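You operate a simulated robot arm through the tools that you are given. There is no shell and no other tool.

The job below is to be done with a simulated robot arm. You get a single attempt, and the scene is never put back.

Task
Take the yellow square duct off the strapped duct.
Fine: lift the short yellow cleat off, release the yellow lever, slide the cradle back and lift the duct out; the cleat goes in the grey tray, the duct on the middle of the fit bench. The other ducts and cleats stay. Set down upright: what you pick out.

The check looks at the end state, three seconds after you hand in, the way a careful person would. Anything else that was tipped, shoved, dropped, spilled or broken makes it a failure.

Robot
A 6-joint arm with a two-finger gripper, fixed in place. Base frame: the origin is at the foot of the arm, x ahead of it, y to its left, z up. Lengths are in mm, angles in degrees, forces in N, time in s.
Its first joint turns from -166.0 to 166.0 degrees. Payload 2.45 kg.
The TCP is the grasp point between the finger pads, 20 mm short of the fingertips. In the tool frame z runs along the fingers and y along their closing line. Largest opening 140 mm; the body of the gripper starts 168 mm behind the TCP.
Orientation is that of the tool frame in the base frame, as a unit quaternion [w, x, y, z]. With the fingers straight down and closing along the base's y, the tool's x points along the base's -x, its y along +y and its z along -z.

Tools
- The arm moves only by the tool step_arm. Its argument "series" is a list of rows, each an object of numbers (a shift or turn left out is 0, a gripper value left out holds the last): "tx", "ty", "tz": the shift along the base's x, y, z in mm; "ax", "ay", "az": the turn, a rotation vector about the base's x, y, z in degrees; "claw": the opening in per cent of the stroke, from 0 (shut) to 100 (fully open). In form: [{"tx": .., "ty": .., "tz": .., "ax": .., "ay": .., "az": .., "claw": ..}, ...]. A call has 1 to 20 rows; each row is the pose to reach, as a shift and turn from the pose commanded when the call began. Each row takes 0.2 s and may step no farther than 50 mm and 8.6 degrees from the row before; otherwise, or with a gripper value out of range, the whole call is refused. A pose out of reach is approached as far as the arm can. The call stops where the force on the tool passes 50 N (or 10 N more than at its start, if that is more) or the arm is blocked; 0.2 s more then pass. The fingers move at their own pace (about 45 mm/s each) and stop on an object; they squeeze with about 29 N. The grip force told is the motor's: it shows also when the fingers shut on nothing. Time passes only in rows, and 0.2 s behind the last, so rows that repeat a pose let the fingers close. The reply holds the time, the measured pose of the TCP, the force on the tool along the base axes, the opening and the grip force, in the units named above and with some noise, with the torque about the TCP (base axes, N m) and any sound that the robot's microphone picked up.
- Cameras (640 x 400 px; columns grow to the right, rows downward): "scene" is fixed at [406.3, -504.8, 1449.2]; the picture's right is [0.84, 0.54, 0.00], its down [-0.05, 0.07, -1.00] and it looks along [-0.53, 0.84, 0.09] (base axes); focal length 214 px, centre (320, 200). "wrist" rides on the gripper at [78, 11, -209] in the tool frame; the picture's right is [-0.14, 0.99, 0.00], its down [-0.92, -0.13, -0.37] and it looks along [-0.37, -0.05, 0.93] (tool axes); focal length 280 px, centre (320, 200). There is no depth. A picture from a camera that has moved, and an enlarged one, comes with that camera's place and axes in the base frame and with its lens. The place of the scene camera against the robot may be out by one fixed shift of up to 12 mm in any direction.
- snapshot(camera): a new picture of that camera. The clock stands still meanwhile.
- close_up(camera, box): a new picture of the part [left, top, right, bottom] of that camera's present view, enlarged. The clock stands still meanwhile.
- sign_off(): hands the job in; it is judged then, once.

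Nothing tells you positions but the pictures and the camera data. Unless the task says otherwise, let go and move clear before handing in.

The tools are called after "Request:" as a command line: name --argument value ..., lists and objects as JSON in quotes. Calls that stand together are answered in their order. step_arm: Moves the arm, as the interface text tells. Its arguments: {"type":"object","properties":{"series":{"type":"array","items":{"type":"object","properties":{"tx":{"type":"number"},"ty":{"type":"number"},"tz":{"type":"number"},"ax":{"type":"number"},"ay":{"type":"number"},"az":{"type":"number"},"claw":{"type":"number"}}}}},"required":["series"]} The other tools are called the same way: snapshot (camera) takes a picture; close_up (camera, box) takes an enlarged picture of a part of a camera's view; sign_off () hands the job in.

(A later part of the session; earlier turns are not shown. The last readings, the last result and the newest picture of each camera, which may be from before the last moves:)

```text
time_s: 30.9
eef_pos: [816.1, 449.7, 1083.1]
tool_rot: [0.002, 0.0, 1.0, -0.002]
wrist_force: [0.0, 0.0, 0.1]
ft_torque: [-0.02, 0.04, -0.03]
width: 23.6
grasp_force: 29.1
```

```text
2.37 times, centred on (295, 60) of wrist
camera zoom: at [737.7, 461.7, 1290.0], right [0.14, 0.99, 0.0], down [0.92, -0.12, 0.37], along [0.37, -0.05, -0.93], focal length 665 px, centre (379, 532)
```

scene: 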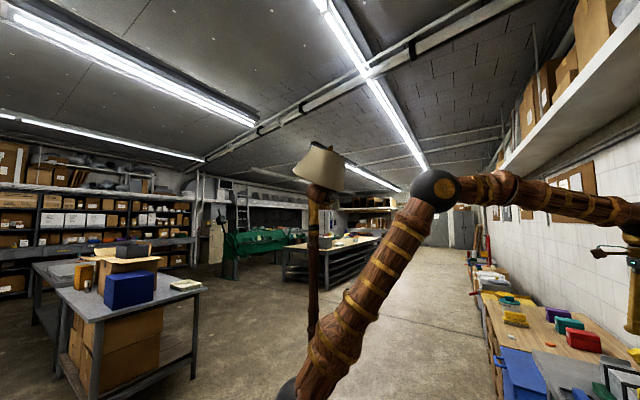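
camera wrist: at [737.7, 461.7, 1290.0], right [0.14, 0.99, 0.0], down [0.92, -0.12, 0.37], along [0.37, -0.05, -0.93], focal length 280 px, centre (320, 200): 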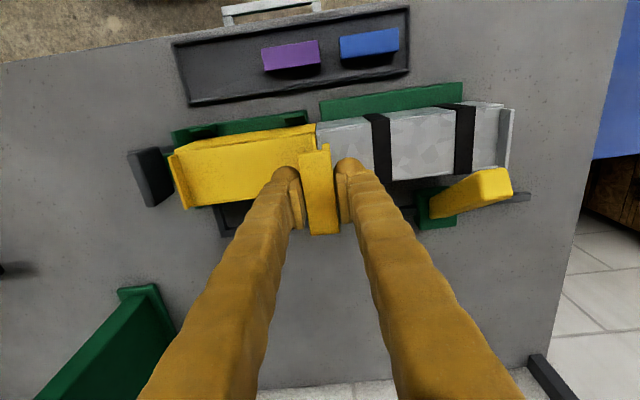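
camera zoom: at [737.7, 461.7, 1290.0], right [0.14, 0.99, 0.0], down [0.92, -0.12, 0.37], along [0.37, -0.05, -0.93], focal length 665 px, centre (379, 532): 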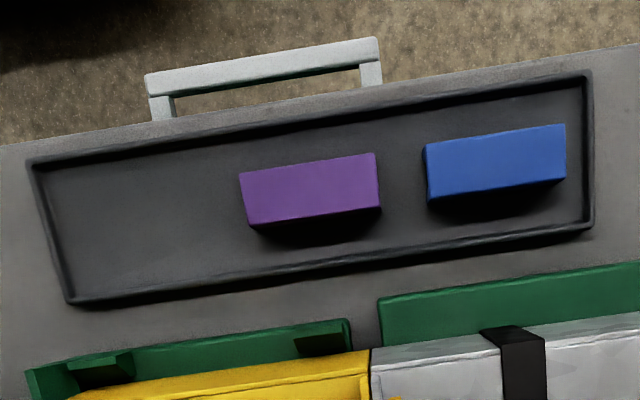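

The cleat is held level. The tray's free end is centred near (697, 337), with cleats there lying along y, tops around z ≈ 896. I'll carry the cleat over, turning 90° so it lies along the tray.

Request:
step_arm --series '[{"az": 7.5, "tx": -10, "ty": -9.5}, {"az": 15, "tx": -20, "ty": -19}, {"az": 22.5, "tx": -30, "ty": -28}, {"az": 30, "tx": -40, "ty": -38}, {"az": 37.5, "tx": -50, "ty": -47}, {"az": 45, "tx": -60, "ty": -57}, {"az": 52.5, "tx": -70, "ty": -66}, {"az": 60, "tx": -80, "ty": -76}, {"az": 67.5, "tx": -90, "ty": -85}, {"az": 75, "tx": -100, "ty": -95}, {"az": 82.5, "tx": -110, "ty": -104}, {"az": 90, "tx": -118.5, "ty": -113}, {"az": 90, "tx": -118.5, "ty": -113}]'

Request:
snapshot --camera "wrist"

```text
time_s: 33.7
eef_pos: [698.2, 336.0, 1083.6]
tool_rot: [-0.002, 0.708, -0.706, 0.0]
wrist_force: [0.7, 0.5, -0.7]
ft_torque: [0.01, 0.01, 0.01]
width: 23.6
grasp_force: 28.8
```

```text
taken
camera wrist: at [686.6, 257.3, 1291.5], right [-0.99, 0.13, 0.0], down [0.12, 0.92, 0.37], along [0.05, 0.37, -0.93], focal length 280 px, centre (320, 200)
```

wrist: 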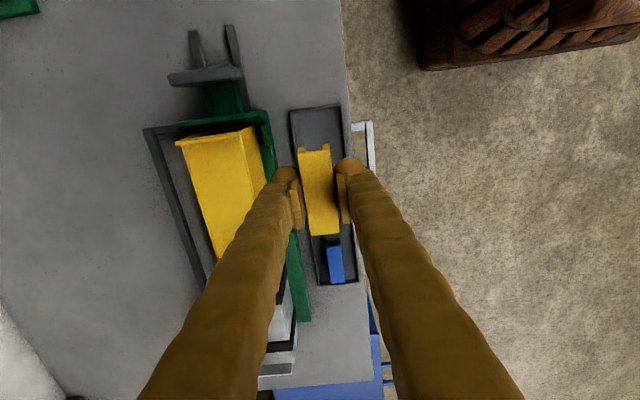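

Request:
close_up --camera "wrist" --box '[240, 90, 400, 300]'

```text
1.90 times, centred on (320, 195) of wrist
camera zoom: at [686.6, 257.3, 1291.5], right [-0.99, 0.13, 0.0], down [0.12, 0.92, 0.37], along [0.05, 0.37, -0.93], focal length 534 px, centre (320, 210)
```

zoom: 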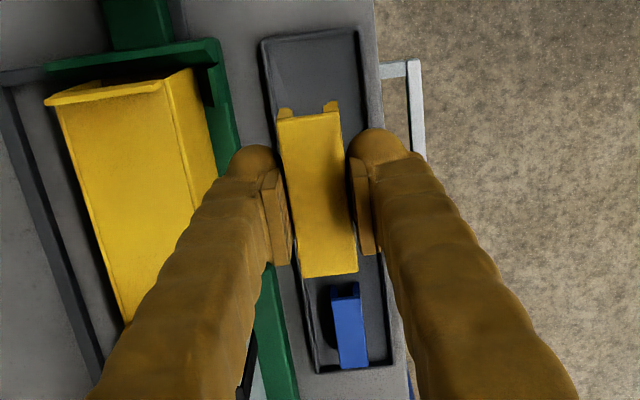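

The tray's centre line agrees with x ≈ 697.5. Descending in stages.

Request:
step_arm --series '[{"ty": 3, "tz": -40}, {"ty": 3, "tz": -80}, {"ty": 3, "tz": -115}, {"ty": 3, "tz": -140}, {"ty": 3, "tz": -155}, {"ty": 3, "tz": -155}]'

Request:
close_up --camera "wrist" --box '[220, 90, 420, 280]'

```text
time_s: 35.1
eef_pos: [696.2, 338.9, 930.6]
tool_rot: [-0.002, 0.708, -0.706, 0.0]
wrist_force: [-0.9, 0.4, -1.4]
ft_torque: [0.0, 0.01, -0.01]
width: 23.5
grasp_force: 29.1
```

```text
2.11 times, centred on (320, 185) of wrist
camera zoom: at [685.8, 261.0, 1137.7], right [-0.99, 0.14, 0.0], down [0.12, 0.92, 0.37], along [0.05, 0.37, -0.93], focal length 590 px, centre (320, 232)
```

zoom: 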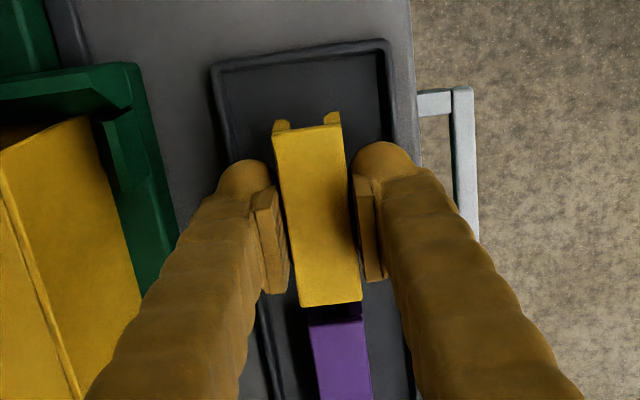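

About 17 mm clearance to the purple cleat. Continuing down in small steps.

Request:
step_arm --series '[{"ty": 2, "tz": -8}, {"ty": 2, "tz": -14}, {"ty": 2, "tz": -18}, {"ty": 2, "tz": -20}]'

```text
time_s: 36.1
eef_pos: [695.8, 342.1, 907.5]
tool_rot: [-0.002, 0.707, -0.707, -0.001]
wrist_force: [0.8, -0.5, -0.2]
ft_torque: [-0.01, -0.03, 0.0]
width: 23.7
grasp_force: 28.9
```

Request:
step_arm --series '[{"tz": -1.5}, {"tz": -3}, {"tz": -4}]'

Request:
close_up --camera "wrist" --box '[220, 90, 420, 280]'

```text
time_s: 36.9
eef_pos: [699.0, 341.1, 905.9]
tool_rot: [-0.004, 0.708, -0.706, -0.001]
wrist_force: [-13.9, 1.1, 33.6]
ft_torque: [0.01, 0.49, -0.04]
width: 23.3
grasp_force: 28.5
```

```text
2.11 times, centred on (320, 185) of wrist
camera zoom: at [686.3, 263.5, 1112.7], right [-0.99, 0.14, 0.0], down [0.12, 0.92, 0.37], along [0.05, 0.37, -0.93], focal length 590 px, centre (320, 232)
```

zoom: 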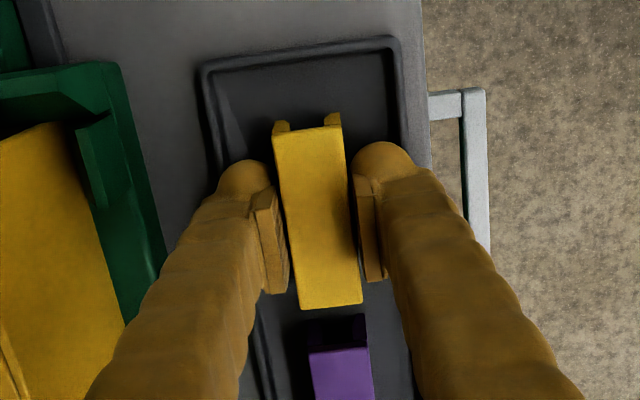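

Force and torque fit the cleat's underside resting on the tray floor. I'll ease off the pressure and open only a few millimetres.

Request:
step_arm --series '[{"tz": 1.5}, {"tz": 2}, {"tz": 2}]'

```text
time_s: 37.7
eef_pos: [697.9, 342.6, 905.8]
tool_rot: [-0.003, 0.708, -0.707, -0.001]
wrist_force: [0.1, 0.3, -1.2]
ft_torque: [-0.03, -0.03, 0.0]
width: 23.5
grasp_force: 29.5
```

Request:
step_arm --series '[{"claw": 19}, {"claw": 21}, {"claw": 21}, {"claw": 21}]'

Request:
close_up --camera "wrist" --box '[220, 90, 420, 280]'

```text
time_s: 38.7
eef_pos: [698.1, 343.0, 906.5]
tool_rot: [-0.003, 0.708, -0.706, 0.0]
wrist_force: [-1.4, -0.9, -0.9]
ft_torque: [-0.03, 0.06, -0.04]
width: 28.3
grasp_force: 0.1
```

```text
2.11 times, centred on (320, 185) of wrist
camera zoom: at [686.7, 263.9, 1113.6], right [-0.99, 0.14, 0.0], down [0.12, 0.92, 0.37], along [0.05, 0.37, -0.93], focal length 590 px, centre (320, 232)
```

zoom: 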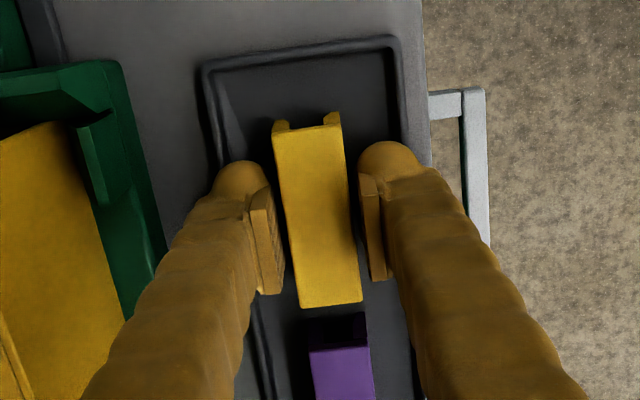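

Released cleanly with about 2 mm play on each side. Rising straight up now.

Request:
step_arm --series '[{"tz": 8}, {"tz": 20}, {"tz": 50}, {"tz": 90}, {"tz": 135}, {"tz": 180}, {"tz": 220}, {"tz": 220}]'

Request:
snapshot --camera "wrist"

Request:
close_up --camera "wrist" --box '[240, 90, 400, 300]'

```text
time_s: 40.5
eef_pos: [696.7, 345.5, 1129.7]
tool_rot: [-0.003, 0.708, -0.706, 0.0]
wrist_force: [-0.6, -0.2, -0.5]
ft_torque: [-0.01, -0.03, -0.02]
width: 29.1
grasp_force: 0.0
```

```text
taken
camera wrist: at [684.6, 266.5, 1336.1], right [-0.99, 0.14, 0.0], down [0.12, 0.92, 0.37], along [0.05, 0.37, -0.93], focal length 280 px, centre (320, 200)
```

wrist: 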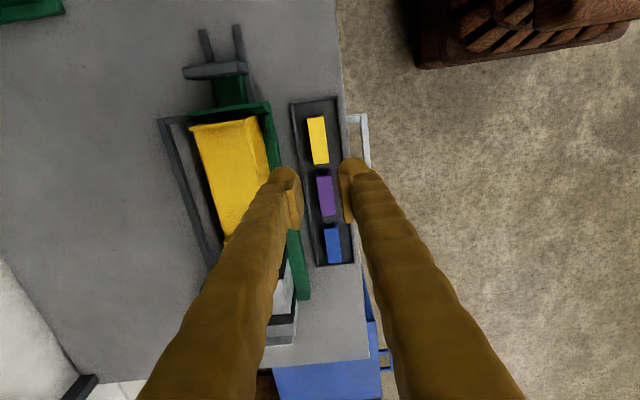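

```text
1.90 times, centred on (320, 195) of wrist
camera zoom: at [684.6, 266.5, 1336.1], right [-0.99, 0.14, 0.0], down [0.12, 0.92, 0.37], along [0.05, 0.37, -0.93], focal length 534 px, centre (320, 210)
```

zoom: 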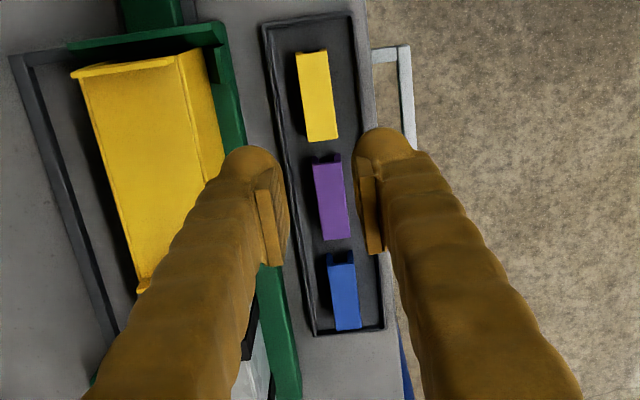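

The cleat is in the tray beside the others. Now I'll look at the lever in profile from the -y side with a tilted view.

Request:
step_arm --series '[{"tx": 30, "ty": 10, "ax": 8}, {"tx": 60, "ty": 20, "ax": 16}, {"tx": 90, "ty": 30, "ax": 24}, {"tx": 120, "ty": 40, "ax": 32}, {"tx": 145, "ty": 50, "ax": 38}, {"tx": 145, "ty": 50, "ax": 38}]'

Request:
snapshot --camera "wrist"

```text
time_s: 41.9
eef_pos: [843.9, 391.9, 1126.9]
tool_rot: [-0.234, 0.668, -0.667, -0.231]
wrist_force: [0.2, -0.6, -0.2]
ft_torque: [-0.02, -0.01, -0.01]
width: 29.8
grasp_force: 0.0
```

```text
taken
camera wrist: at [831.7, 201.7, 1241.2], right [-0.99, 0.11, 0.08], down [0.12, 0.49, 0.86], along [0.05, 0.86, -0.5], focal length 280 px, centre (320, 200)
```

wrist: 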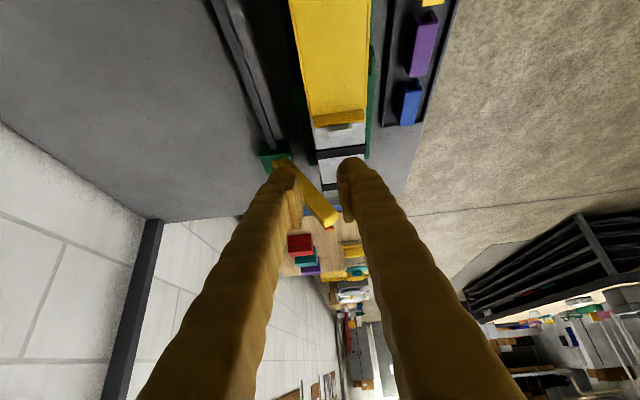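

Request:
close_up --camera "wrist" --box '[230, 100, 400, 240]'

Request:
close_up --camera "wrist" --box '[200, 0, 400, 170]'

```text
2.86 times, centred on (315, 170) of wrist
camera zoom: at [831.7, 201.7, 1241.2], right [-0.99, 0.11, 0.08], down [0.12, 0.49, 0.86], along [0.05, 0.86, -0.5], focal length 801 px, centre (334, 286)
```

zoom: 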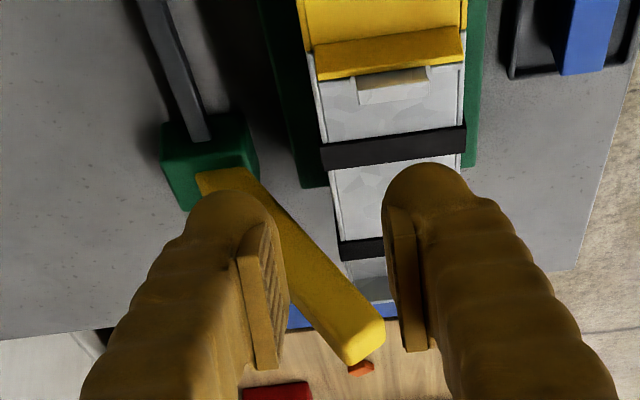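

```text
2.35 times, centred on (300, 85) of wrist
camera zoom: at [831.7, 201.7, 1241.2], right [-0.99, 0.11, 0.08], down [0.12, 0.49, 0.86], along [0.05, 0.86, -0.5], focal length 660 px, centre (367, 471)
```

zoom: 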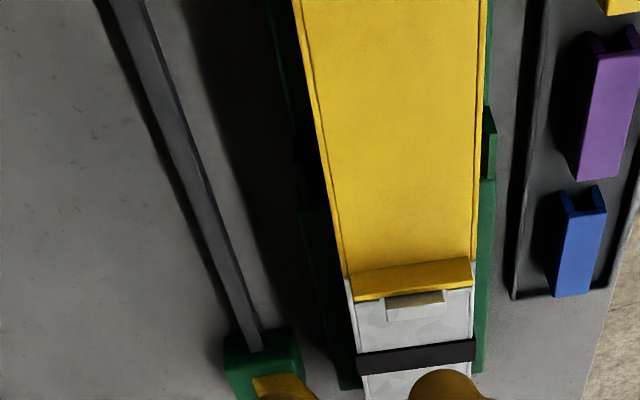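

The lever block sits on a rod at x ≈ 930. The lever leans toward the robot and would hit the strapped duct if pulled further that way, so it must release by swinging away (+x). I'll reorient, fingers closed and pointing forward and down, to push its -x face.

Request:
step_arm --series '[{"ax": -8, "tz": 10}, {"ax": -16, "tz": 20}, {"ax": -24, "tz": 20, "tx": -15}, {"ax": -32, "tz": 20, "tx": -30}, {"ax": -38, "tz": 20, "tx": -45}, {"ax": -38, "tz": 20, "tx": -60}]'

Request:
step_arm --series '[{"az": -8, "claw": 0}, {"az": -16, "tx": -10, "ty": 10}, {"az": -24, "tx": -20, "ty": 20}, {"az": -32, "tx": -30, "ty": 35}, {"az": -40, "tx": -40, "ty": 50}, {"az": -48, "tx": -50, "ty": 65}, {"az": -56, "tx": -60, "ty": 80}, {"az": -64, "tx": -70, "ty": 95}, {"az": -72, "tx": -80, "ty": 110}, {"az": -80, "tx": -80, "ty": 130}, {"az": -88, "tx": -80, "ty": 150}, {"az": -90, "tx": -80, "ty": 170}, {"az": -90, "tx": -80, "ty": 190}, {"az": -90, "tx": -80, "ty": 200}]'

```text
time_s: 43.3
eef_pos: [781.9, 393.3, 1144.0]
tool_rot: [-0.001, 0.707, -0.707, 0.0]
wrist_force: [-0.4, 0.2, 0.5]
ft_torque: [-0.02, 0.0, -0.02]
width: 29.1
grasp_force: 0.1
```

```text
time_s: 46.3
eef_pos: [702.5, 592.5, 1143.2]
tool_rot: [0.002, -0.001, 1.0, -0.002]
wrist_force: [0.5, -0.6, 0.1]
ft_torque: [0.01, 0.0, 0.02]
width: 0.0
grasp_force: 29.0
```

Request:
step_arm --series '[{"ay": -8, "ty": 5}, {"ay": -16, "ty": 10, "tz": -10}, {"ay": -24, "ty": 14, "tz": -20}, {"ay": -32, "ty": 18, "tz": -30}, {"ay": -40, "ty": 18, "tz": -40}, {"ay": -46, "ty": 18, "tz": -50}, {"ay": -46, "ty": 18, "tx": 20, "tz": -60}, {"ay": -46, "ty": 18, "tx": 20, "tz": -60}]'

Request:
snapshot --camera "wrist"

```text
time_s: 48.1
eef_pos: [723.3, 613.1, 1086.8]
tool_rot: [0.393, 0.001, 0.92, -0.003]
wrist_force: [0.1, 0.3, -0.2]
ft_torque: [0.02, 0.0, 0.0]
width: 0.1
grasp_force: 28.9
```

```text
taken
camera wrist: at [518.3, 624.2, 1173.7], right [0.1, 0.99, 0.1], down [0.37, -0.12, 0.92], along [0.92, -0.05, -0.38], focal length 280 px, centre (320, 200)
```

wrist: 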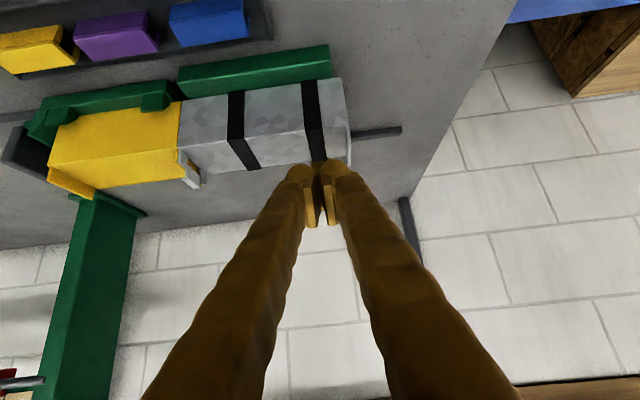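

Fingers are lined up with the lever in y. I'll move in over the duct to just before the lever, then push.

Request:
step_arm --series '[{"tx": 25, "tz": -25, "ty": -2}, {"tx": 50, "tz": -45, "ty": -2}, {"tx": 67, "tz": -62, "ty": -2}, {"tx": 67, "tz": -62, "ty": -2}]'

Request:
snapshot --camera "wrist"

Request:
snapshot --camera "scene"

```text
time_s: 49.1
eef_pos: [788.9, 609.8, 1024.5]
tool_rot: [0.392, -0.001, 0.92, -0.002]
wrist_force: [-0.4, 0.6, 0.3]
ft_torque: [-0.02, 0.0, 0.0]
width: 0.1
grasp_force: 29.1
```

```text
taken
camera wrist: at [584.0, 620.9, 1112.4], right [0.1, 0.99, 0.1], down [0.37, -0.12, 0.92], along [0.92, -0.05, -0.38], focal length 280 px, centre (320, 200)
```

wrist: 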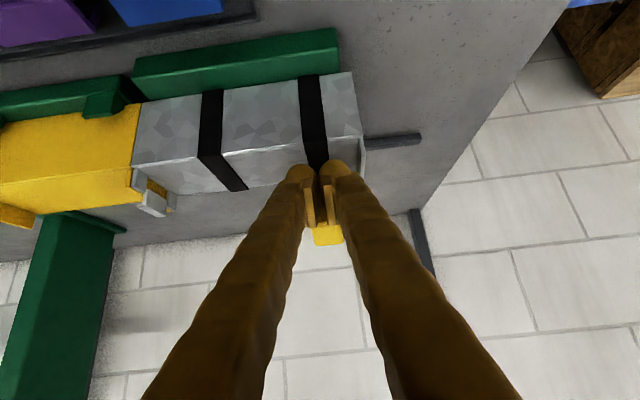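

```text
taken
```

scene: 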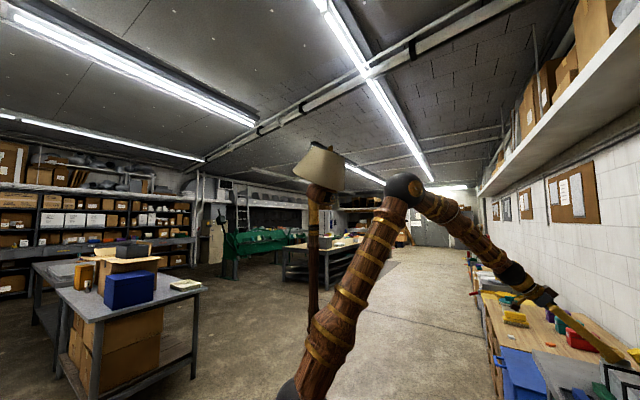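

The lever tip shows just above the fingertips. Pushing in +x in small steps and watching the force.

Request:
step_arm --series '[{"tx": 8}, {"tx": 16}, {"tx": 24}, {"tx": 30}, {"tx": 36}, {"tx": 42}]'

Request:
snapshot --camera "wrist"

```text
time_s: 50.5
eef_pos: [832.1, 609.3, 1022.7]
tool_rot: [0.393, 0.0, 0.919, -0.001]
wrist_force: [-0.6, -0.9, -0.2]
ft_torque: [0.03, -0.07, 0.0]
width: 0.0
grasp_force: 29.2
```

```text
taken
camera wrist: at [626.4, 620.2, 1109.8], right [0.1, 0.99, 0.1], down [0.37, -0.12, 0.92], along [0.92, -0.05, -0.38], focal length 280 px, centre (320, 200)
```

wrist: 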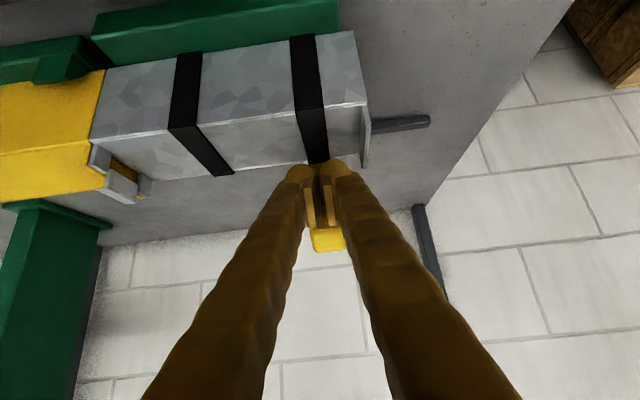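

Little force so far; I'll continue pushing and check whether the lever moves with the fingers.

Request:
step_arm --series '[{"tx": 8}, {"tx": 16}, {"tx": 24}, {"tx": 32}, {"tx": 40}, {"tx": 40}]'

Request:
snapshot --camera "wrist"

```text
time_s: 51.9
eef_pos: [871.4, 608.3, 1024.6]
tool_rot: [0.392, 0.0, 0.92, -0.002]
wrist_force: [0.4, -0.7, 0.2]
ft_torque: [0.03, -0.01, 0.0]
width: 0.0
grasp_force: 29.3
```

```text
taken
camera wrist: at [666.3, 621.1, 1111.2], right [0.1, 0.99, 0.1], down [0.37, -0.12, 0.92], along [0.92, -0.05, -0.38], focal length 280 px, centre (320, 200)
```

wrist: 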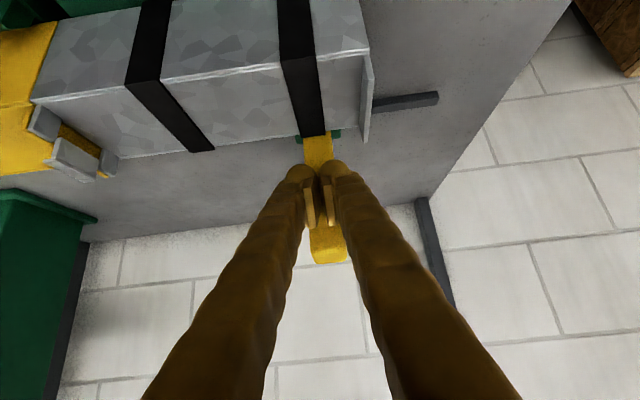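

The lever is swinging with the fingers at almost no force, now about 13° short of vertical. I'll keep pushing, lowering slightly as it goes over.

Request:
step_arm --series '[{"tx": 10}, {"tx": 20}, {"tx": 30}, {"tx": 40, "tz": -4}, {"tx": 50, "tz": -8}, {"tx": 50, "tz": -8}]'

Request:
snapshot --camera "wrist"

```text
time_s: 53.3
eef_pos: [921.0, 608.9, 1015.2]
tool_rot: [0.392, -0.001, 0.92, -0.002]
wrist_force: [0.5, -0.3, 0.4]
ft_torque: [0.01, 0.0, 0.02]
width: 0.1
grasp_force: 29.8
```

```text
taken
camera wrist: at [715.4, 620.4, 1102.4], right [0.1, 0.99, 0.1], down [0.37, -0.12, 0.92], along [0.92, -0.05, -0.38], focal length 280 px, centre (320, 200)
```

wrist: 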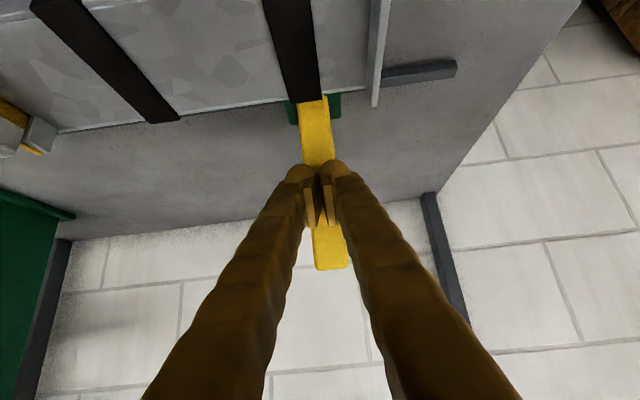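

Request:
step_arm --series '[{"tx": 10, "tz": -3}, {"tx": 20, "tz": -6}, {"tx": 30, "tz": -10}, {"tx": 40, "tz": -14}, {"tx": 50, "tz": -18}, {"tx": 50, "tz": -18}]'

Request:
snapshot --camera "wrist"

```text
time_s: 53.8
eef_pos: [927.0, 609.5, 1014.5]
tool_rot: [0.391, 0.0, 0.92, -0.003]
wrist_force: [-25.7, -10.4, 8.7]
ft_torque: [-0.12, -0.22, -0.17]
width: 6.1
grasp_force: 29.7
stopped in row 2: the force on the tool passed its limit at 77 N (the readings are from after the stop); the commanded pose is now the measured one
```

```text
taken
camera wrist: at [721.7, 621.6, 1102.0], right [0.1, 0.99, 0.09], down [0.37, -0.12, 0.92], along [0.92, -0.05, -0.38], focal length 280 px, centre (320, 200)
```

wrist: 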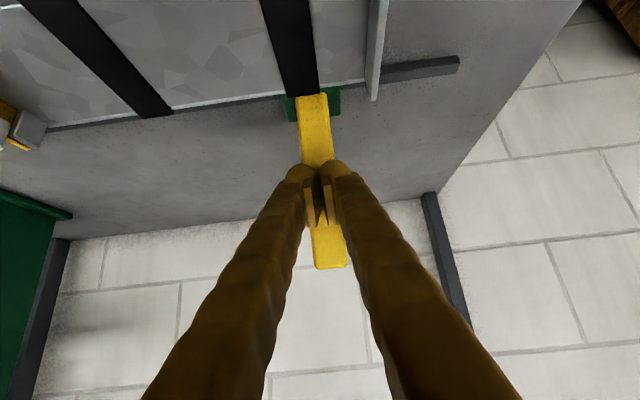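

That's a hard end stop: the lever has swung about 40° to just past upright. I'll back off and see whether it stays there.

Request:
step_arm --series '[{"tx": -8}, {"tx": -20, "tz": 4}, {"tx": -45, "tz": 15}, {"tx": -80, "tz": 30}, {"tx": -115, "tz": 50}, {"tx": -150, "tz": 70}, {"tx": -150, "tz": 70}]'

Request:
snapshot --camera "wrist"

```text
time_s: 55.4
eef_pos: [775.3, 610.0, 1084.9]
tool_rot: [0.392, 0.0, 0.92, -0.003]
wrist_force: [0.2, 0.6, 0.4]
ft_torque: [0.01, -0.02, 0.0]
width: 0.3
grasp_force: 29.0
```

```text
taken
camera wrist: at [570.0, 622.1, 1171.4], right [0.1, 0.99, 0.09], down [0.37, -0.12, 0.92], along [0.92, -0.05, -0.38], focal length 280 px, centre (320, 200)
```

wrist: 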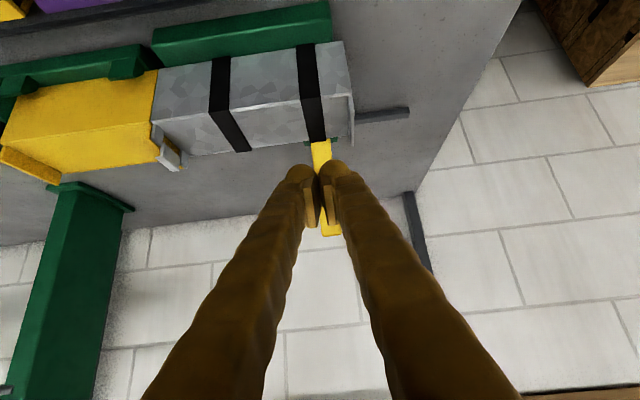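

The lever stays released, just past upright. Now I'll straighten the tool and go look at the cradle handle at the -y end.

Request:
step_arm --series '[{"ay": 8, "tx": -15, "tz": 15, "claw": 60}, {"ay": 16, "tx": -30, "tz": 30}, {"ay": 24, "tx": -45, "tz": 40}, {"ay": 32, "tx": -60, "tz": 50}, {"ay": 40, "tx": -70, "tz": 55}, {"ay": 46, "tx": -70, "tz": 55}, {"ay": 46, "tx": -70, "tz": 55, "ty": -45}, {"ay": 46, "tx": -65, "tz": 55, "ty": -90}, {"ay": 46, "tx": -60, "tz": 55, "ty": -135}, {"ay": 46, "tx": -50, "tz": 55, "ty": -180}, {"ay": 46, "tx": -40, "tz": 55, "ty": -225}, {"ay": 46, "tx": -30, "tz": 55, "ty": -270}, {"ay": 46, "tx": -20, "tz": 55, "ty": -315}, {"ay": 46, "tx": -10, "tz": 45, "ty": -350}, {"ay": 46, "tx": -5, "tz": 35, "ty": -370}, {"ay": 46, "tx": -5, "tz": 35, "ty": -370}]'

Request:
snapshot --camera "wrist"

Request:
close_up --camera "wrist" --box '[220, 80, 420, 260]'

```text
time_s: 58.8
eef_pos: [771.9, 236.6, 1117.7]
tool_rot: [0.001, -0.002, 1.0, -0.002]
wrist_force: [-0.5, 0.3, -0.1]
ft_torque: [-0.02, 0.02, 0.01]
width: 84.0
grasp_force: 0.1
```

```text
taken
camera wrist: at [692.9, 249.0, 1325.4], right [0.14, 0.99, 0.0], down [0.92, -0.12, 0.37], along [0.37, -0.05, -0.93], focal length 280 px, centre (320, 200)
```

wrist: 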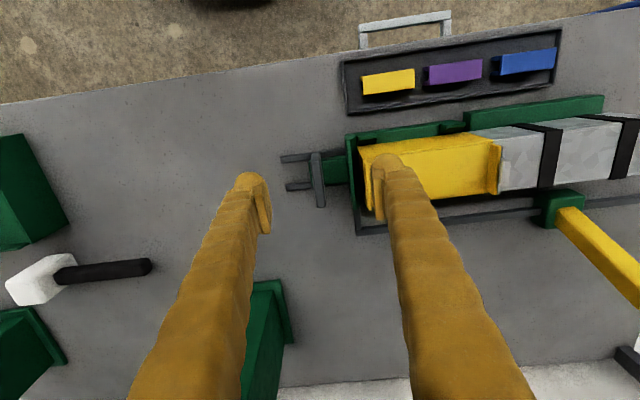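

```text
2.22 times, centred on (320, 170) of wrist
camera zoom: at [692.9, 249.0, 1325.4], right [0.14, 0.99, 0.0], down [0.92, -0.12, 0.37], along [0.37, -0.05, -0.93], focal length 623 px, centre (320, 267)
```

zoom: 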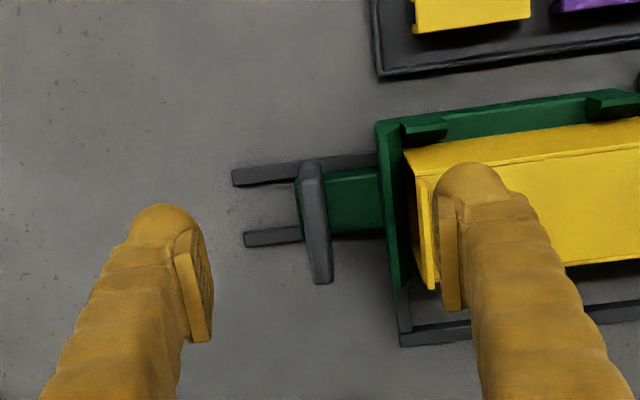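

The handle is a grey plate about 13 mm thick in y, centred near (807, 231), top near z ≈ 969, with roughly 33 mm between it and the cradle's end wall. I'll set the opening to about 36 mm and move above it.

Request:
step_arm --series '[{"tx": 12, "ty": -2, "tz": -20, "claw": 26}, {"tx": 24, "ty": -4, "tz": -45}, {"tx": 35, "ty": -5, "tz": -70}, {"tx": 35, "ty": -5, "tz": -95}, {"tx": 35, "ty": -5, "tz": -105}, {"tx": 35, "ty": -5, "tz": -105}]'

Request:
close_up --camera "wrist" --box '[200, 80, 440, 260]'

```text
time_s: 60.1
eef_pos: [808.3, 234.2, 1013.4]
tool_rot: [0.001, -0.001, 1.0, -0.003]
wrist_force: [0.2, 0.4, -0.7]
ft_torque: [0.0, 0.0, 0.0]
width: 36.3
grasp_force: 0.1
```

```text
2.22 times, centred on (320, 170) of wrist
camera zoom: at [730.0, 245.9, 1220.6], right [0.14, 0.99, 0.0], down [0.92, -0.12, 0.37], along [0.37, -0.05, -0.93], focal length 623 px, centre (320, 267)
```

zoom: 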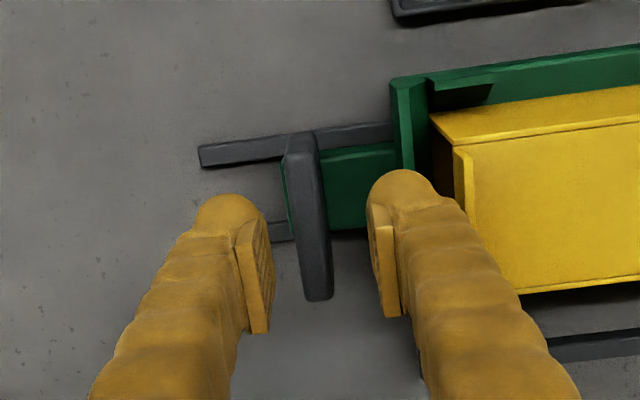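

I'll shift 3 mm toward -y and descend over the handle in stages.

Request:
step_arm --series '[{"ty": -3, "tz": -10}, {"ty": -3, "tz": -20}, {"ty": -3, "tz": -30}, {"ty": -3, "tz": -36}, {"ty": -3, "tz": -36}]'

Request:
close_up --camera "wrist" --box '[200, 80, 440, 260]'

```text
time_s: 61.4
eef_pos: [808.1, 231.4, 977.2]
tool_rot: [0.001, -0.001, 1.0, -0.003]
wrist_force: [-0.2, -1.1, -0.1]
ft_torque: [0.02, 0.0, -0.03]
width: 36.5
grasp_force: 0.0
```

```text
2.22 times, centred on (320, 170) of wrist
camera zoom: at [728.3, 243.4, 1185.1], right [0.14, 0.99, 0.0], down [0.92, -0.12, 0.37], along [0.37, -0.05, -0.93], focal length 623 px, centre (320, 267)
```

zoom: 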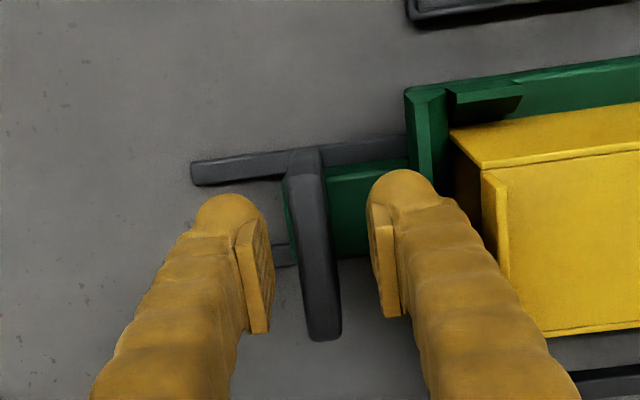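

The fingers straddle the plate. I'll go down a bit more, gently, and close on it.

Request:
step_arm --series '[{"tz": -5}, {"tz": -10}, {"tz": -14}, {"tz": -14}]'

Request:
step_arm --series '[{"claw": 18}, {"claw": 10}, {"claw": 4}, {"claw": 4}, {"claw": 4}, {"claw": 4}]'

Request:
close_up --camera "wrist" --box '[200, 80, 440, 260]'

```text
time_s: 62.4
eef_pos: [806.7, 230.3, 964.0]
tool_rot: [0.001, -0.001, 1.0, -0.003]
wrist_force: [0.7, -0.6, 0.5]
ft_torque: [0.02, 0.01, 0.02]
width: 36.3
grasp_force: 0.1
```

```text
time_s: 63.8
eef_pos: [807.6, 231.3, 963.1]
tool_rot: [0.001, -0.001, 1.0, -0.002]
wrist_force: [0.7, -16.9, -1.7]
ft_torque: [-0.17, 0.0, -0.03]
width: 17.2
grasp_force: 9.1
```

```text
2.22 times, centred on (320, 170) of wrist
camera zoom: at [728.1, 242.5, 1171.4], right [0.14, 0.99, 0.0], down [0.92, -0.12, 0.37], along [0.37, -0.05, -0.93], focal length 623 px, centre (320, 267)
```

zoom: 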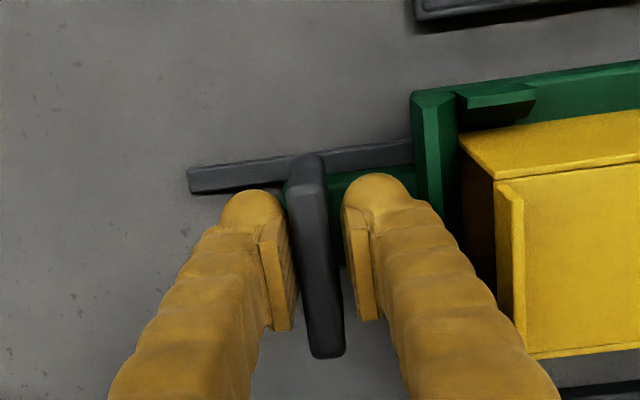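

The -y finger touches first, so I'll shift a couple of millimetres toward -y to centre the grip.

Request:
step_arm --series '[{"ty": -1}, {"ty": -2}, {"ty": -2.5}, {"ty": -2.5}, {"ty": -2.5}]'

```text
time_s: 65.0
eef_pos: [807.8, 228.3, 963.8]
tool_rot: [0.001, -0.001, 1.0, -0.002]
wrist_force: [-4.9, -12.7, 0.7]
ft_torque: [-0.11, 0.1, -0.06]
width: 14.1
grasp_force: 6.4
```

Request:
step_arm --series '[{"claw": 0}, {"claw": 0, "ty": -1}, {"claw": 0, "ty": -1.5}, {"claw": 0, "ty": -1.5}, {"claw": 0, "ty": -1.5}]'

Request:
close_up --camera "wrist" --box '[200, 80, 440, 260]'

```text
time_s: 66.2
eef_pos: [807.9, 226.8, 963.8]
tool_rot: [0.002, -0.001, 1.0, -0.002]
wrist_force: [16.7, 0.7, 4.4]
ft_torque: [0.06, -0.33, -0.08]
width: 13.0
grasp_force: 39.3
```

```text
2.22 times, centred on (320, 170) of wrist
camera zoom: at [729.3, 239.4, 1171.5], right [0.14, 0.99, 0.0], down [0.92, -0.12, 0.37], along [0.37, -0.05, -0.93], focal length 623 px, centre (320, 267)
```

zoom: 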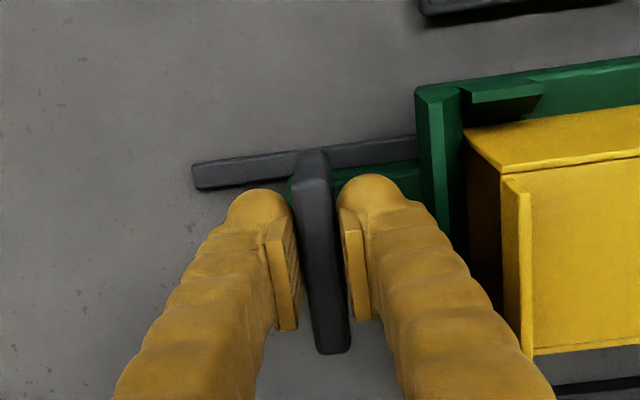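

Gripped on the 13 mm plate. Now pulling the cradle toward -y slowly.

Request:
step_arm --series '[{"ty": -3}, {"ty": -6}, {"ty": -10}, {"ty": -14}, {"ty": -14}]'

Request:
snapshot --camera "wrist"

```text
time_s: 67.3
eef_pos: [808.4, 212.9, 964.1]
tool_rot: [0.001, -0.001, 1.0, -0.002]
wrist_force: [26.2, 1.6, 18.2]
ft_torque: [0.04, -0.37, -0.14]
width: 13.1
grasp_force: 39.6
```

```text
taken
camera wrist: at [729.3, 225.1, 1171.5], right [0.14, 0.99, 0.0], down [0.92, -0.12, 0.37], along [0.37, -0.05, -0.93], focal length 280 px, centre (320, 200)
```

wrist: 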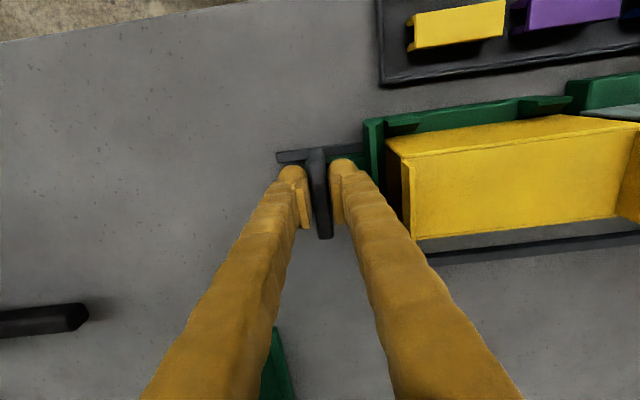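

The cradle is moving with the handle. Some side load is building (x 26, z 18 N), so I'll give way a bit in those directions and keep pulling.

Request:
step_arm --series '[{"tx": 1, "tz": 0.8}, {"ty": -3, "tx": 2, "tz": 1.5}, {"ty": -7, "tx": 2, "tz": 1.5}, {"ty": -11, "tx": 2, "tz": 1.5}, {"ty": -15, "tx": 2, "tz": 1.5}, {"ty": -15, "tx": 2, "tz": 1.5}]'

Request:
snapshot --camera "wrist"

```text
time_s: 68.8
eef_pos: [810.6, 196.6, 963.2]
tool_rot: [0.0, -0.001, 1.0, -0.002]
wrist_force: [-28.3, -2.0, -21.5]
ft_torque: [0.01, 0.36, -0.09]
width: 13.3
grasp_force: 40.0
```

```text
taken
camera wrist: at [730.6, 209.5, 1172.2], right [0.14, 0.99, -0.01], down [0.92, -0.12, 0.37], along [0.36, -0.05, -0.93], focal length 280 px, centre (320, 200)
```

wrist: 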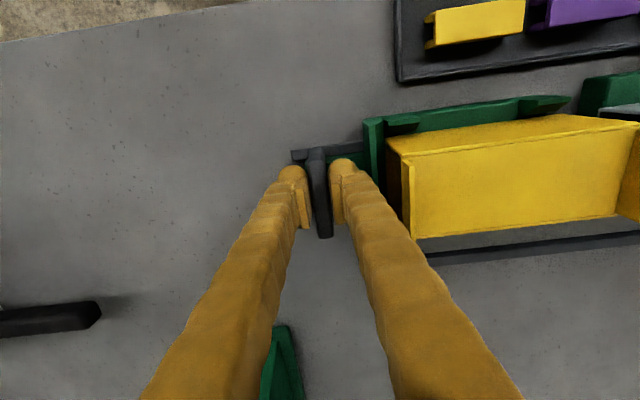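

Over-corrected; going back by half and continuing the pull.

Request:
step_arm --series '[{"tx": -0.6, "tz": -0.5}, {"ty": -3, "tx": -1, "tz": -0.8}, {"ty": -7, "tx": -1, "tz": -0.8}, {"ty": -11, "tx": -1, "tz": -0.8}, {"ty": -15, "tx": -1, "tz": -0.8}, {"ty": -15, "tx": -1, "tz": -0.8}]'

Request:
snapshot --camera "wrist"

```text
time_s: 70.2
eef_pos: [809.2, 183.5, 964.8]
tool_rot: [0.002, -0.001, 1.0, -0.001]
wrist_force: [0.1, 1.6, -10.5]
ft_torque: [0.02, -0.03, -0.09]
width: 12.8
grasp_force: 39.5
```

```text
taken
camera wrist: at [730.1, 195.1, 1172.3], right [0.14, 0.99, 0.0], down [0.92, -0.12, 0.37], along [0.37, -0.05, -0.93], focal length 280 px, centre (320, 200)
```

wrist: 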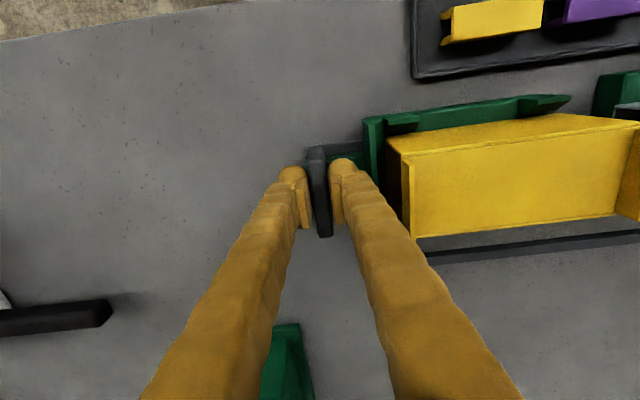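

Request:
step_arm --series '[{"ty": -3, "tz": -0.4}, {"ty": -6, "tz": -0.4}, {"ty": -9, "tz": -0.4}, {"ty": -12, "tz": -0.4}, {"ty": -15, "tz": -0.4}, {"ty": -15, "tz": -0.4}]'

Request:
snapshot --camera "wrist"

```text
time_s: 71.5
eef_pos: [810.0, 168.8, 965.5]
tool_rot: [0.002, -0.001, 1.0, -0.002]
wrist_force: [13.4, 0.7, 1.1]
ft_torque: [-0.04, -0.11, -0.11]
width: 13.0
grasp_force: 40.0
```

```text
taken
camera wrist: at [730.2, 180.9, 1172.3], right [0.14, 0.99, 0.0], down [0.92, -0.12, 0.37], along [0.37, -0.05, -0.93], focal length 280 px, centre (320, 200)
```

wrist: 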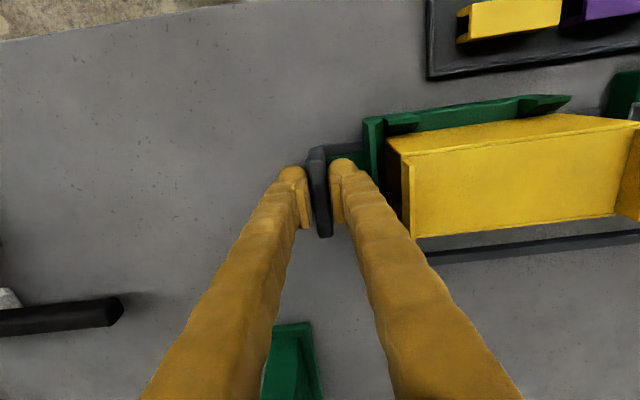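

Request:
step_arm --series '[{"ty": -3, "tx": 0.3}, {"ty": -6, "tx": 0.4}, {"ty": -9, "tx": 0.4}, {"ty": -12, "tx": 0.4}, {"ty": -15, "tx": 0.4}, {"ty": -18, "tx": 0.4}, {"ty": -18, "tx": 0.4}]'

Request:
snapshot --camera "wrist"

```text
time_s: 73.2
eef_pos: [809.1, 148.2, 965.1]
tool_rot: [0.001, -0.001, 1.0, -0.003]
wrist_force: [-1.6, -1.0, 15.0]
ft_torque: [0.02, 0.13, -0.08]
width: 12.7
grasp_force: 39.4
```

```text
taken
camera wrist: at [730.4, 161.3, 1172.4], right [0.14, 0.99, 0.0], down [0.92, -0.12, 0.37], along [0.37, -0.05, -0.93], focal length 280 px, centre (320, 200)
```

wrist: 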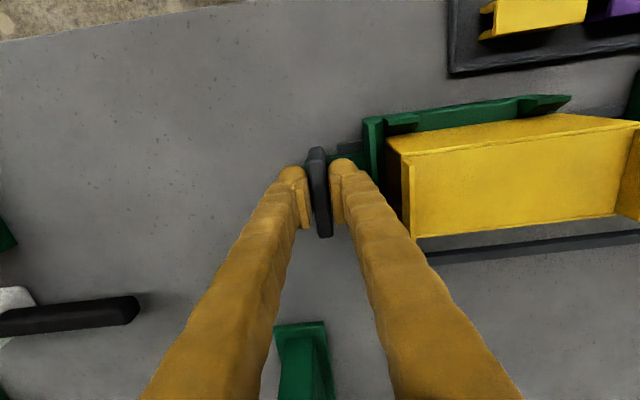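

Still sliding freely after about 80 mm. I'll continue a little in small steps to find the end stop.

Request:
step_arm --series '[{"ty": -2, "tz": 0.5}, {"ty": -4, "tz": 0.6}, {"ty": -6, "tz": 0.6}, {"ty": -8, "tz": 0.6}, {"ty": -10, "tz": 0.6}, {"ty": -12, "tz": 0.6}, {"ty": -12, "tz": 0.6}]'

```text
time_s: 74.8
eef_pos: [808.7, 137.4, 963.6]
tool_rot: [0.0, -0.002, 1.0, -0.003]
wrist_force: [29.9, 9.5, -9.9]
ft_torque: [0.1, -0.56, -0.14]
width: 12.8
grasp_force: 40.0
```

Request:
snapshot --camera "wrist"

Request:
step_arm --series '[{"tx": 0.5}, {"tx": 1, "tz": -0.3}, {"tx": 1, "tz": -0.3}]'

```text
taken
camera wrist: at [730.3, 150.2, 1172.3], right [0.14, 0.99, 0.0], down [0.92, -0.12, 0.37], along [0.37, -0.05, -0.93], focal length 280 px, centre (320, 200)
```

wrist: 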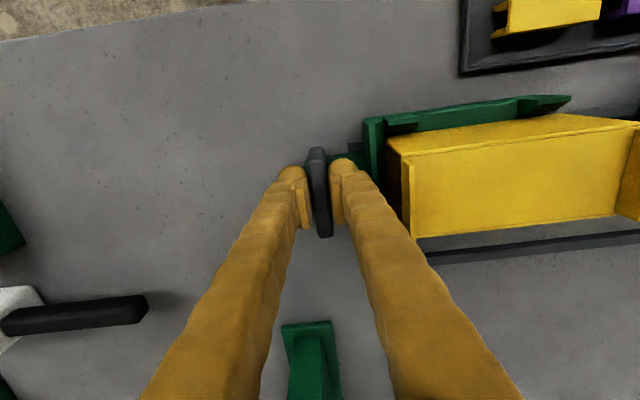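

```text
time_s: 75.5
eef_pos: [808.7, 138.6, 964.6]
tool_rot: [0.0, -0.001, 1.0, -0.003]
wrist_force: [-2.8, 10.0, 0.9]
ft_torque: [0.13, 0.22, -0.09]
width: 13.1
grasp_force: 39.0
```

Request:
step_arm --series '[{"ty": -1}, {"ty": -2}, {"ty": -2}]'

```text
time_s: 76.3
eef_pos: [809.5, 136.9, 964.6]
tool_rot: [0.0, -0.002, 1.0, -0.002]
wrist_force: [-21.7, 41.8, -5.3]
ft_torque: [0.45, 0.28, -0.07]
width: 13.0
grasp_force: 39.3
```

That's the end stop, after roughly 90 mm of travel. I'll relax, release the handle and rise.

Request:
step_arm --series '[{"ty": 1.5, "tx": -0.5}, {"ty": 2.5, "tx": -0.7}, {"ty": 2.5, "tx": -0.7}]'

Request:
step_arm --series '[{"claw": 18}, {"claw": 24}, {"claw": 24}, {"claw": 24, "tz": 10}, {"claw": 24, "tz": 30}, {"claw": 24, "tz": 70}, {"claw": 24, "tz": 115}, {"claw": 30, "tz": 160}, {"claw": 80, "tz": 200}, {"claw": 100, "tz": 240}, {"claw": 100, "tz": 240}]'

Request:
snapshot --camera "wrist"

```text
time_s: 77.2
eef_pos: [808.3, 137.1, 964.2]
tool_rot: [0.0, -0.001, 1.0, -0.002]
wrist_force: [-18.9, 8.4, 5.7]
ft_torque: [0.07, 0.21, -0.07]
width: 13.0
grasp_force: 40.2
```

```text
time_s: 79.5
eef_pos: [809.7, 141.1, 1202.7]
tool_rot: [0.001, 0.0, 1.0, -0.003]
wrist_force: [0.0, -0.1, 0.2]
ft_torque: [0.0, -0.02, 0.02]
width: 111.3
grasp_force: 0.1
```

```text
taken
camera wrist: at [731.1, 153.3, 1409.8], right [0.14, 0.99, 0.0], down [0.92, -0.12, 0.37], along [0.37, -0.05, -0.93], focal length 280 px, centre (320, 200)
```

wrist: 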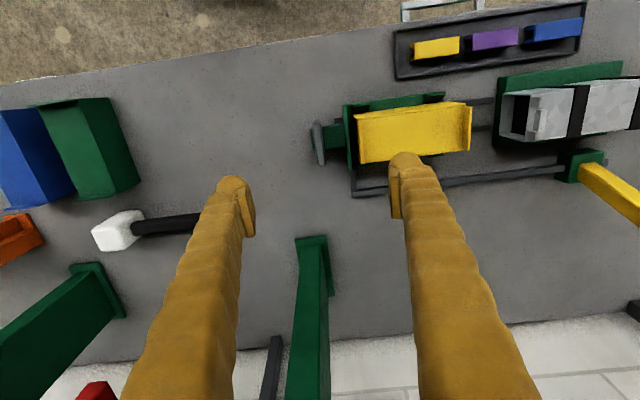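

The cradle is back and the yellow duct is free of the strapped one. I'll turn the gripper 90° over the duct to see what room there is on its ±x sides.

Request:
step_arm --series '[{"az": 8, "ty": 10}, {"az": 16, "ty": 20}, {"az": 24, "ty": 30}, {"az": 32, "ty": 40}, {"az": 40, "ty": 50}, {"az": 48, "ty": 60}, {"az": 56, "ty": 75}, {"az": 64, "ty": 90}, {"az": 72, "ty": 105}, {"az": 80, "ty": 120}, {"az": 88, "ty": 125}, {"az": 90, "ty": 128, "tz": -20}, {"az": 90, "ty": 128, "tz": -50}, {"az": 90, "ty": 128, "tz": -50}]'

Request:
snapshot --camera "wrist"

Request:
close_up --camera "wrist" --box '[220, 80, 420, 260]'

```text
time_s: 82.5
eef_pos: [808.6, 263.5, 1156.0]
tool_rot: [-0.003, 0.708, -0.707, 0.002]
wrist_force: [0.2, -0.1, -0.4]
ft_torque: [0.01, -0.01, -0.02]
width: 139.8
grasp_force: 0.0
```

```text
taken
camera wrist: at [796.8, 185.8, 1362.9], right [-0.99, 0.13, 0.0], down [0.12, 0.92, 0.37], along [0.05, 0.37, -0.93], focal length 280 px, centre (320, 200)
```

wrist: 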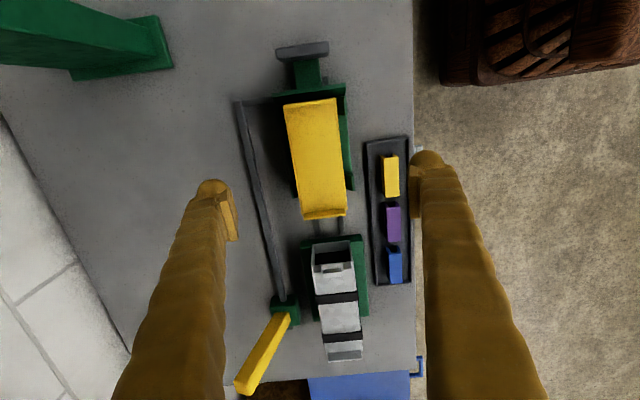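

```text
2.22 times, centred on (320, 170) of wrist
camera zoom: at [796.8, 185.8, 1362.9], right [-0.99, 0.13, 0.0], down [0.12, 0.92, 0.37], along [0.05, 0.37, -0.93], focal length 623 px, centre (320, 267)
```

zoom: 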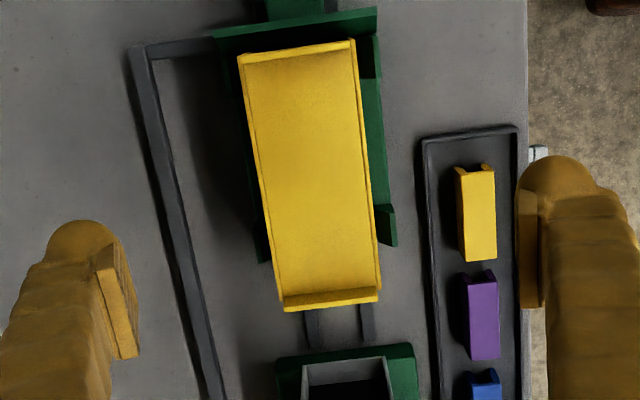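

The duct spans about x 780–850, y 200–363, with a low green wall close to its -x side. I'll tilt sideways to judge how high that wall is.

Request:
step_arm --series '[{"ay": -8, "tx": -20}, {"ay": -16, "tx": -40}, {"ay": -24, "tx": -60}, {"ay": -32, "tx": -80}, {"ay": -40, "tx": -100, "tz": -20}, {"ay": -40, "tx": -100, "tz": -40}, {"ay": -40, "tx": -100, "tz": -40}]'

Request:
snapshot --camera "wrist"

```text
time_s: 84.2
eef_pos: [709.4, 264.8, 1114.0]
tool_rot: [-0.243, 0.665, -0.663, 0.243]
wrist_force: [-0.7, 0.0, -0.2]
ft_torque: [-0.01, 0.02, 0.0]
width: 140.0
grasp_force: 0.1
```

```text
taken
camera wrist: at [566.8, 187.6, 1265.9], right [-0.76, 0.14, -0.64], down [-0.14, 0.92, 0.36], along [0.64, 0.37, -0.68], focal length 280 px, centre (320, 200)
```

wrist: 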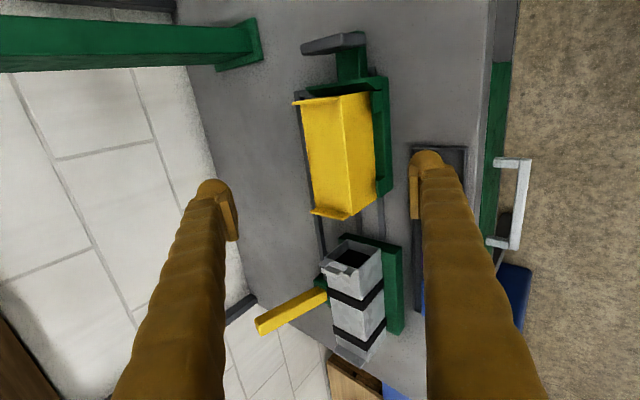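

Request:
close_up --camera "wrist" --box '[270, 20, 420, 240]'

Request:
close_up --camera "wrist" --box '[280, 80, 400, 160]'

```text
1.82 times, centred on (345, 130) of wrist
camera zoom: at [566.8, 187.6, 1265.9], right [-0.76, 0.14, -0.64], down [-0.14, 0.92, 0.36], along [0.64, 0.37, -0.68], focal length 510 px, centre (274, 327)
```

zoom: 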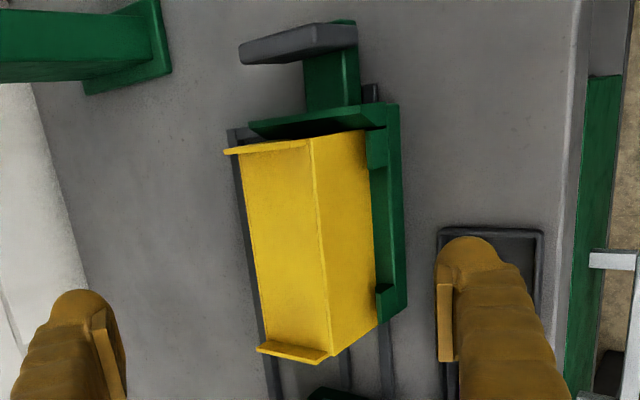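

```text
5.00 times, centred on (340, 120) of wrist
camera zoom: at [566.8, 187.6, 1265.9], right [-0.76, 0.14, -0.64], down [-0.14, 0.92, 0.36], along [0.64, 0.37, -0.68], focal length 1402 px, centre (220, 600)
```

zoom: 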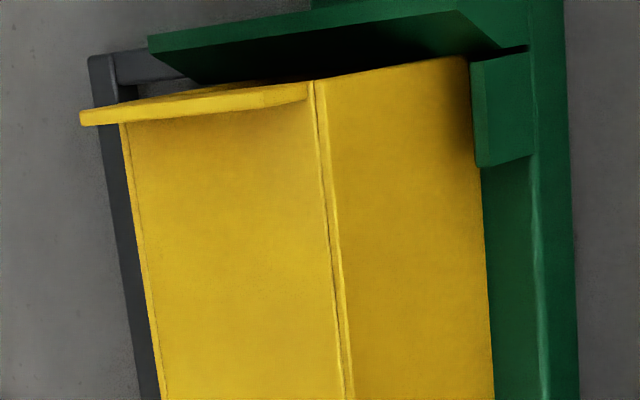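

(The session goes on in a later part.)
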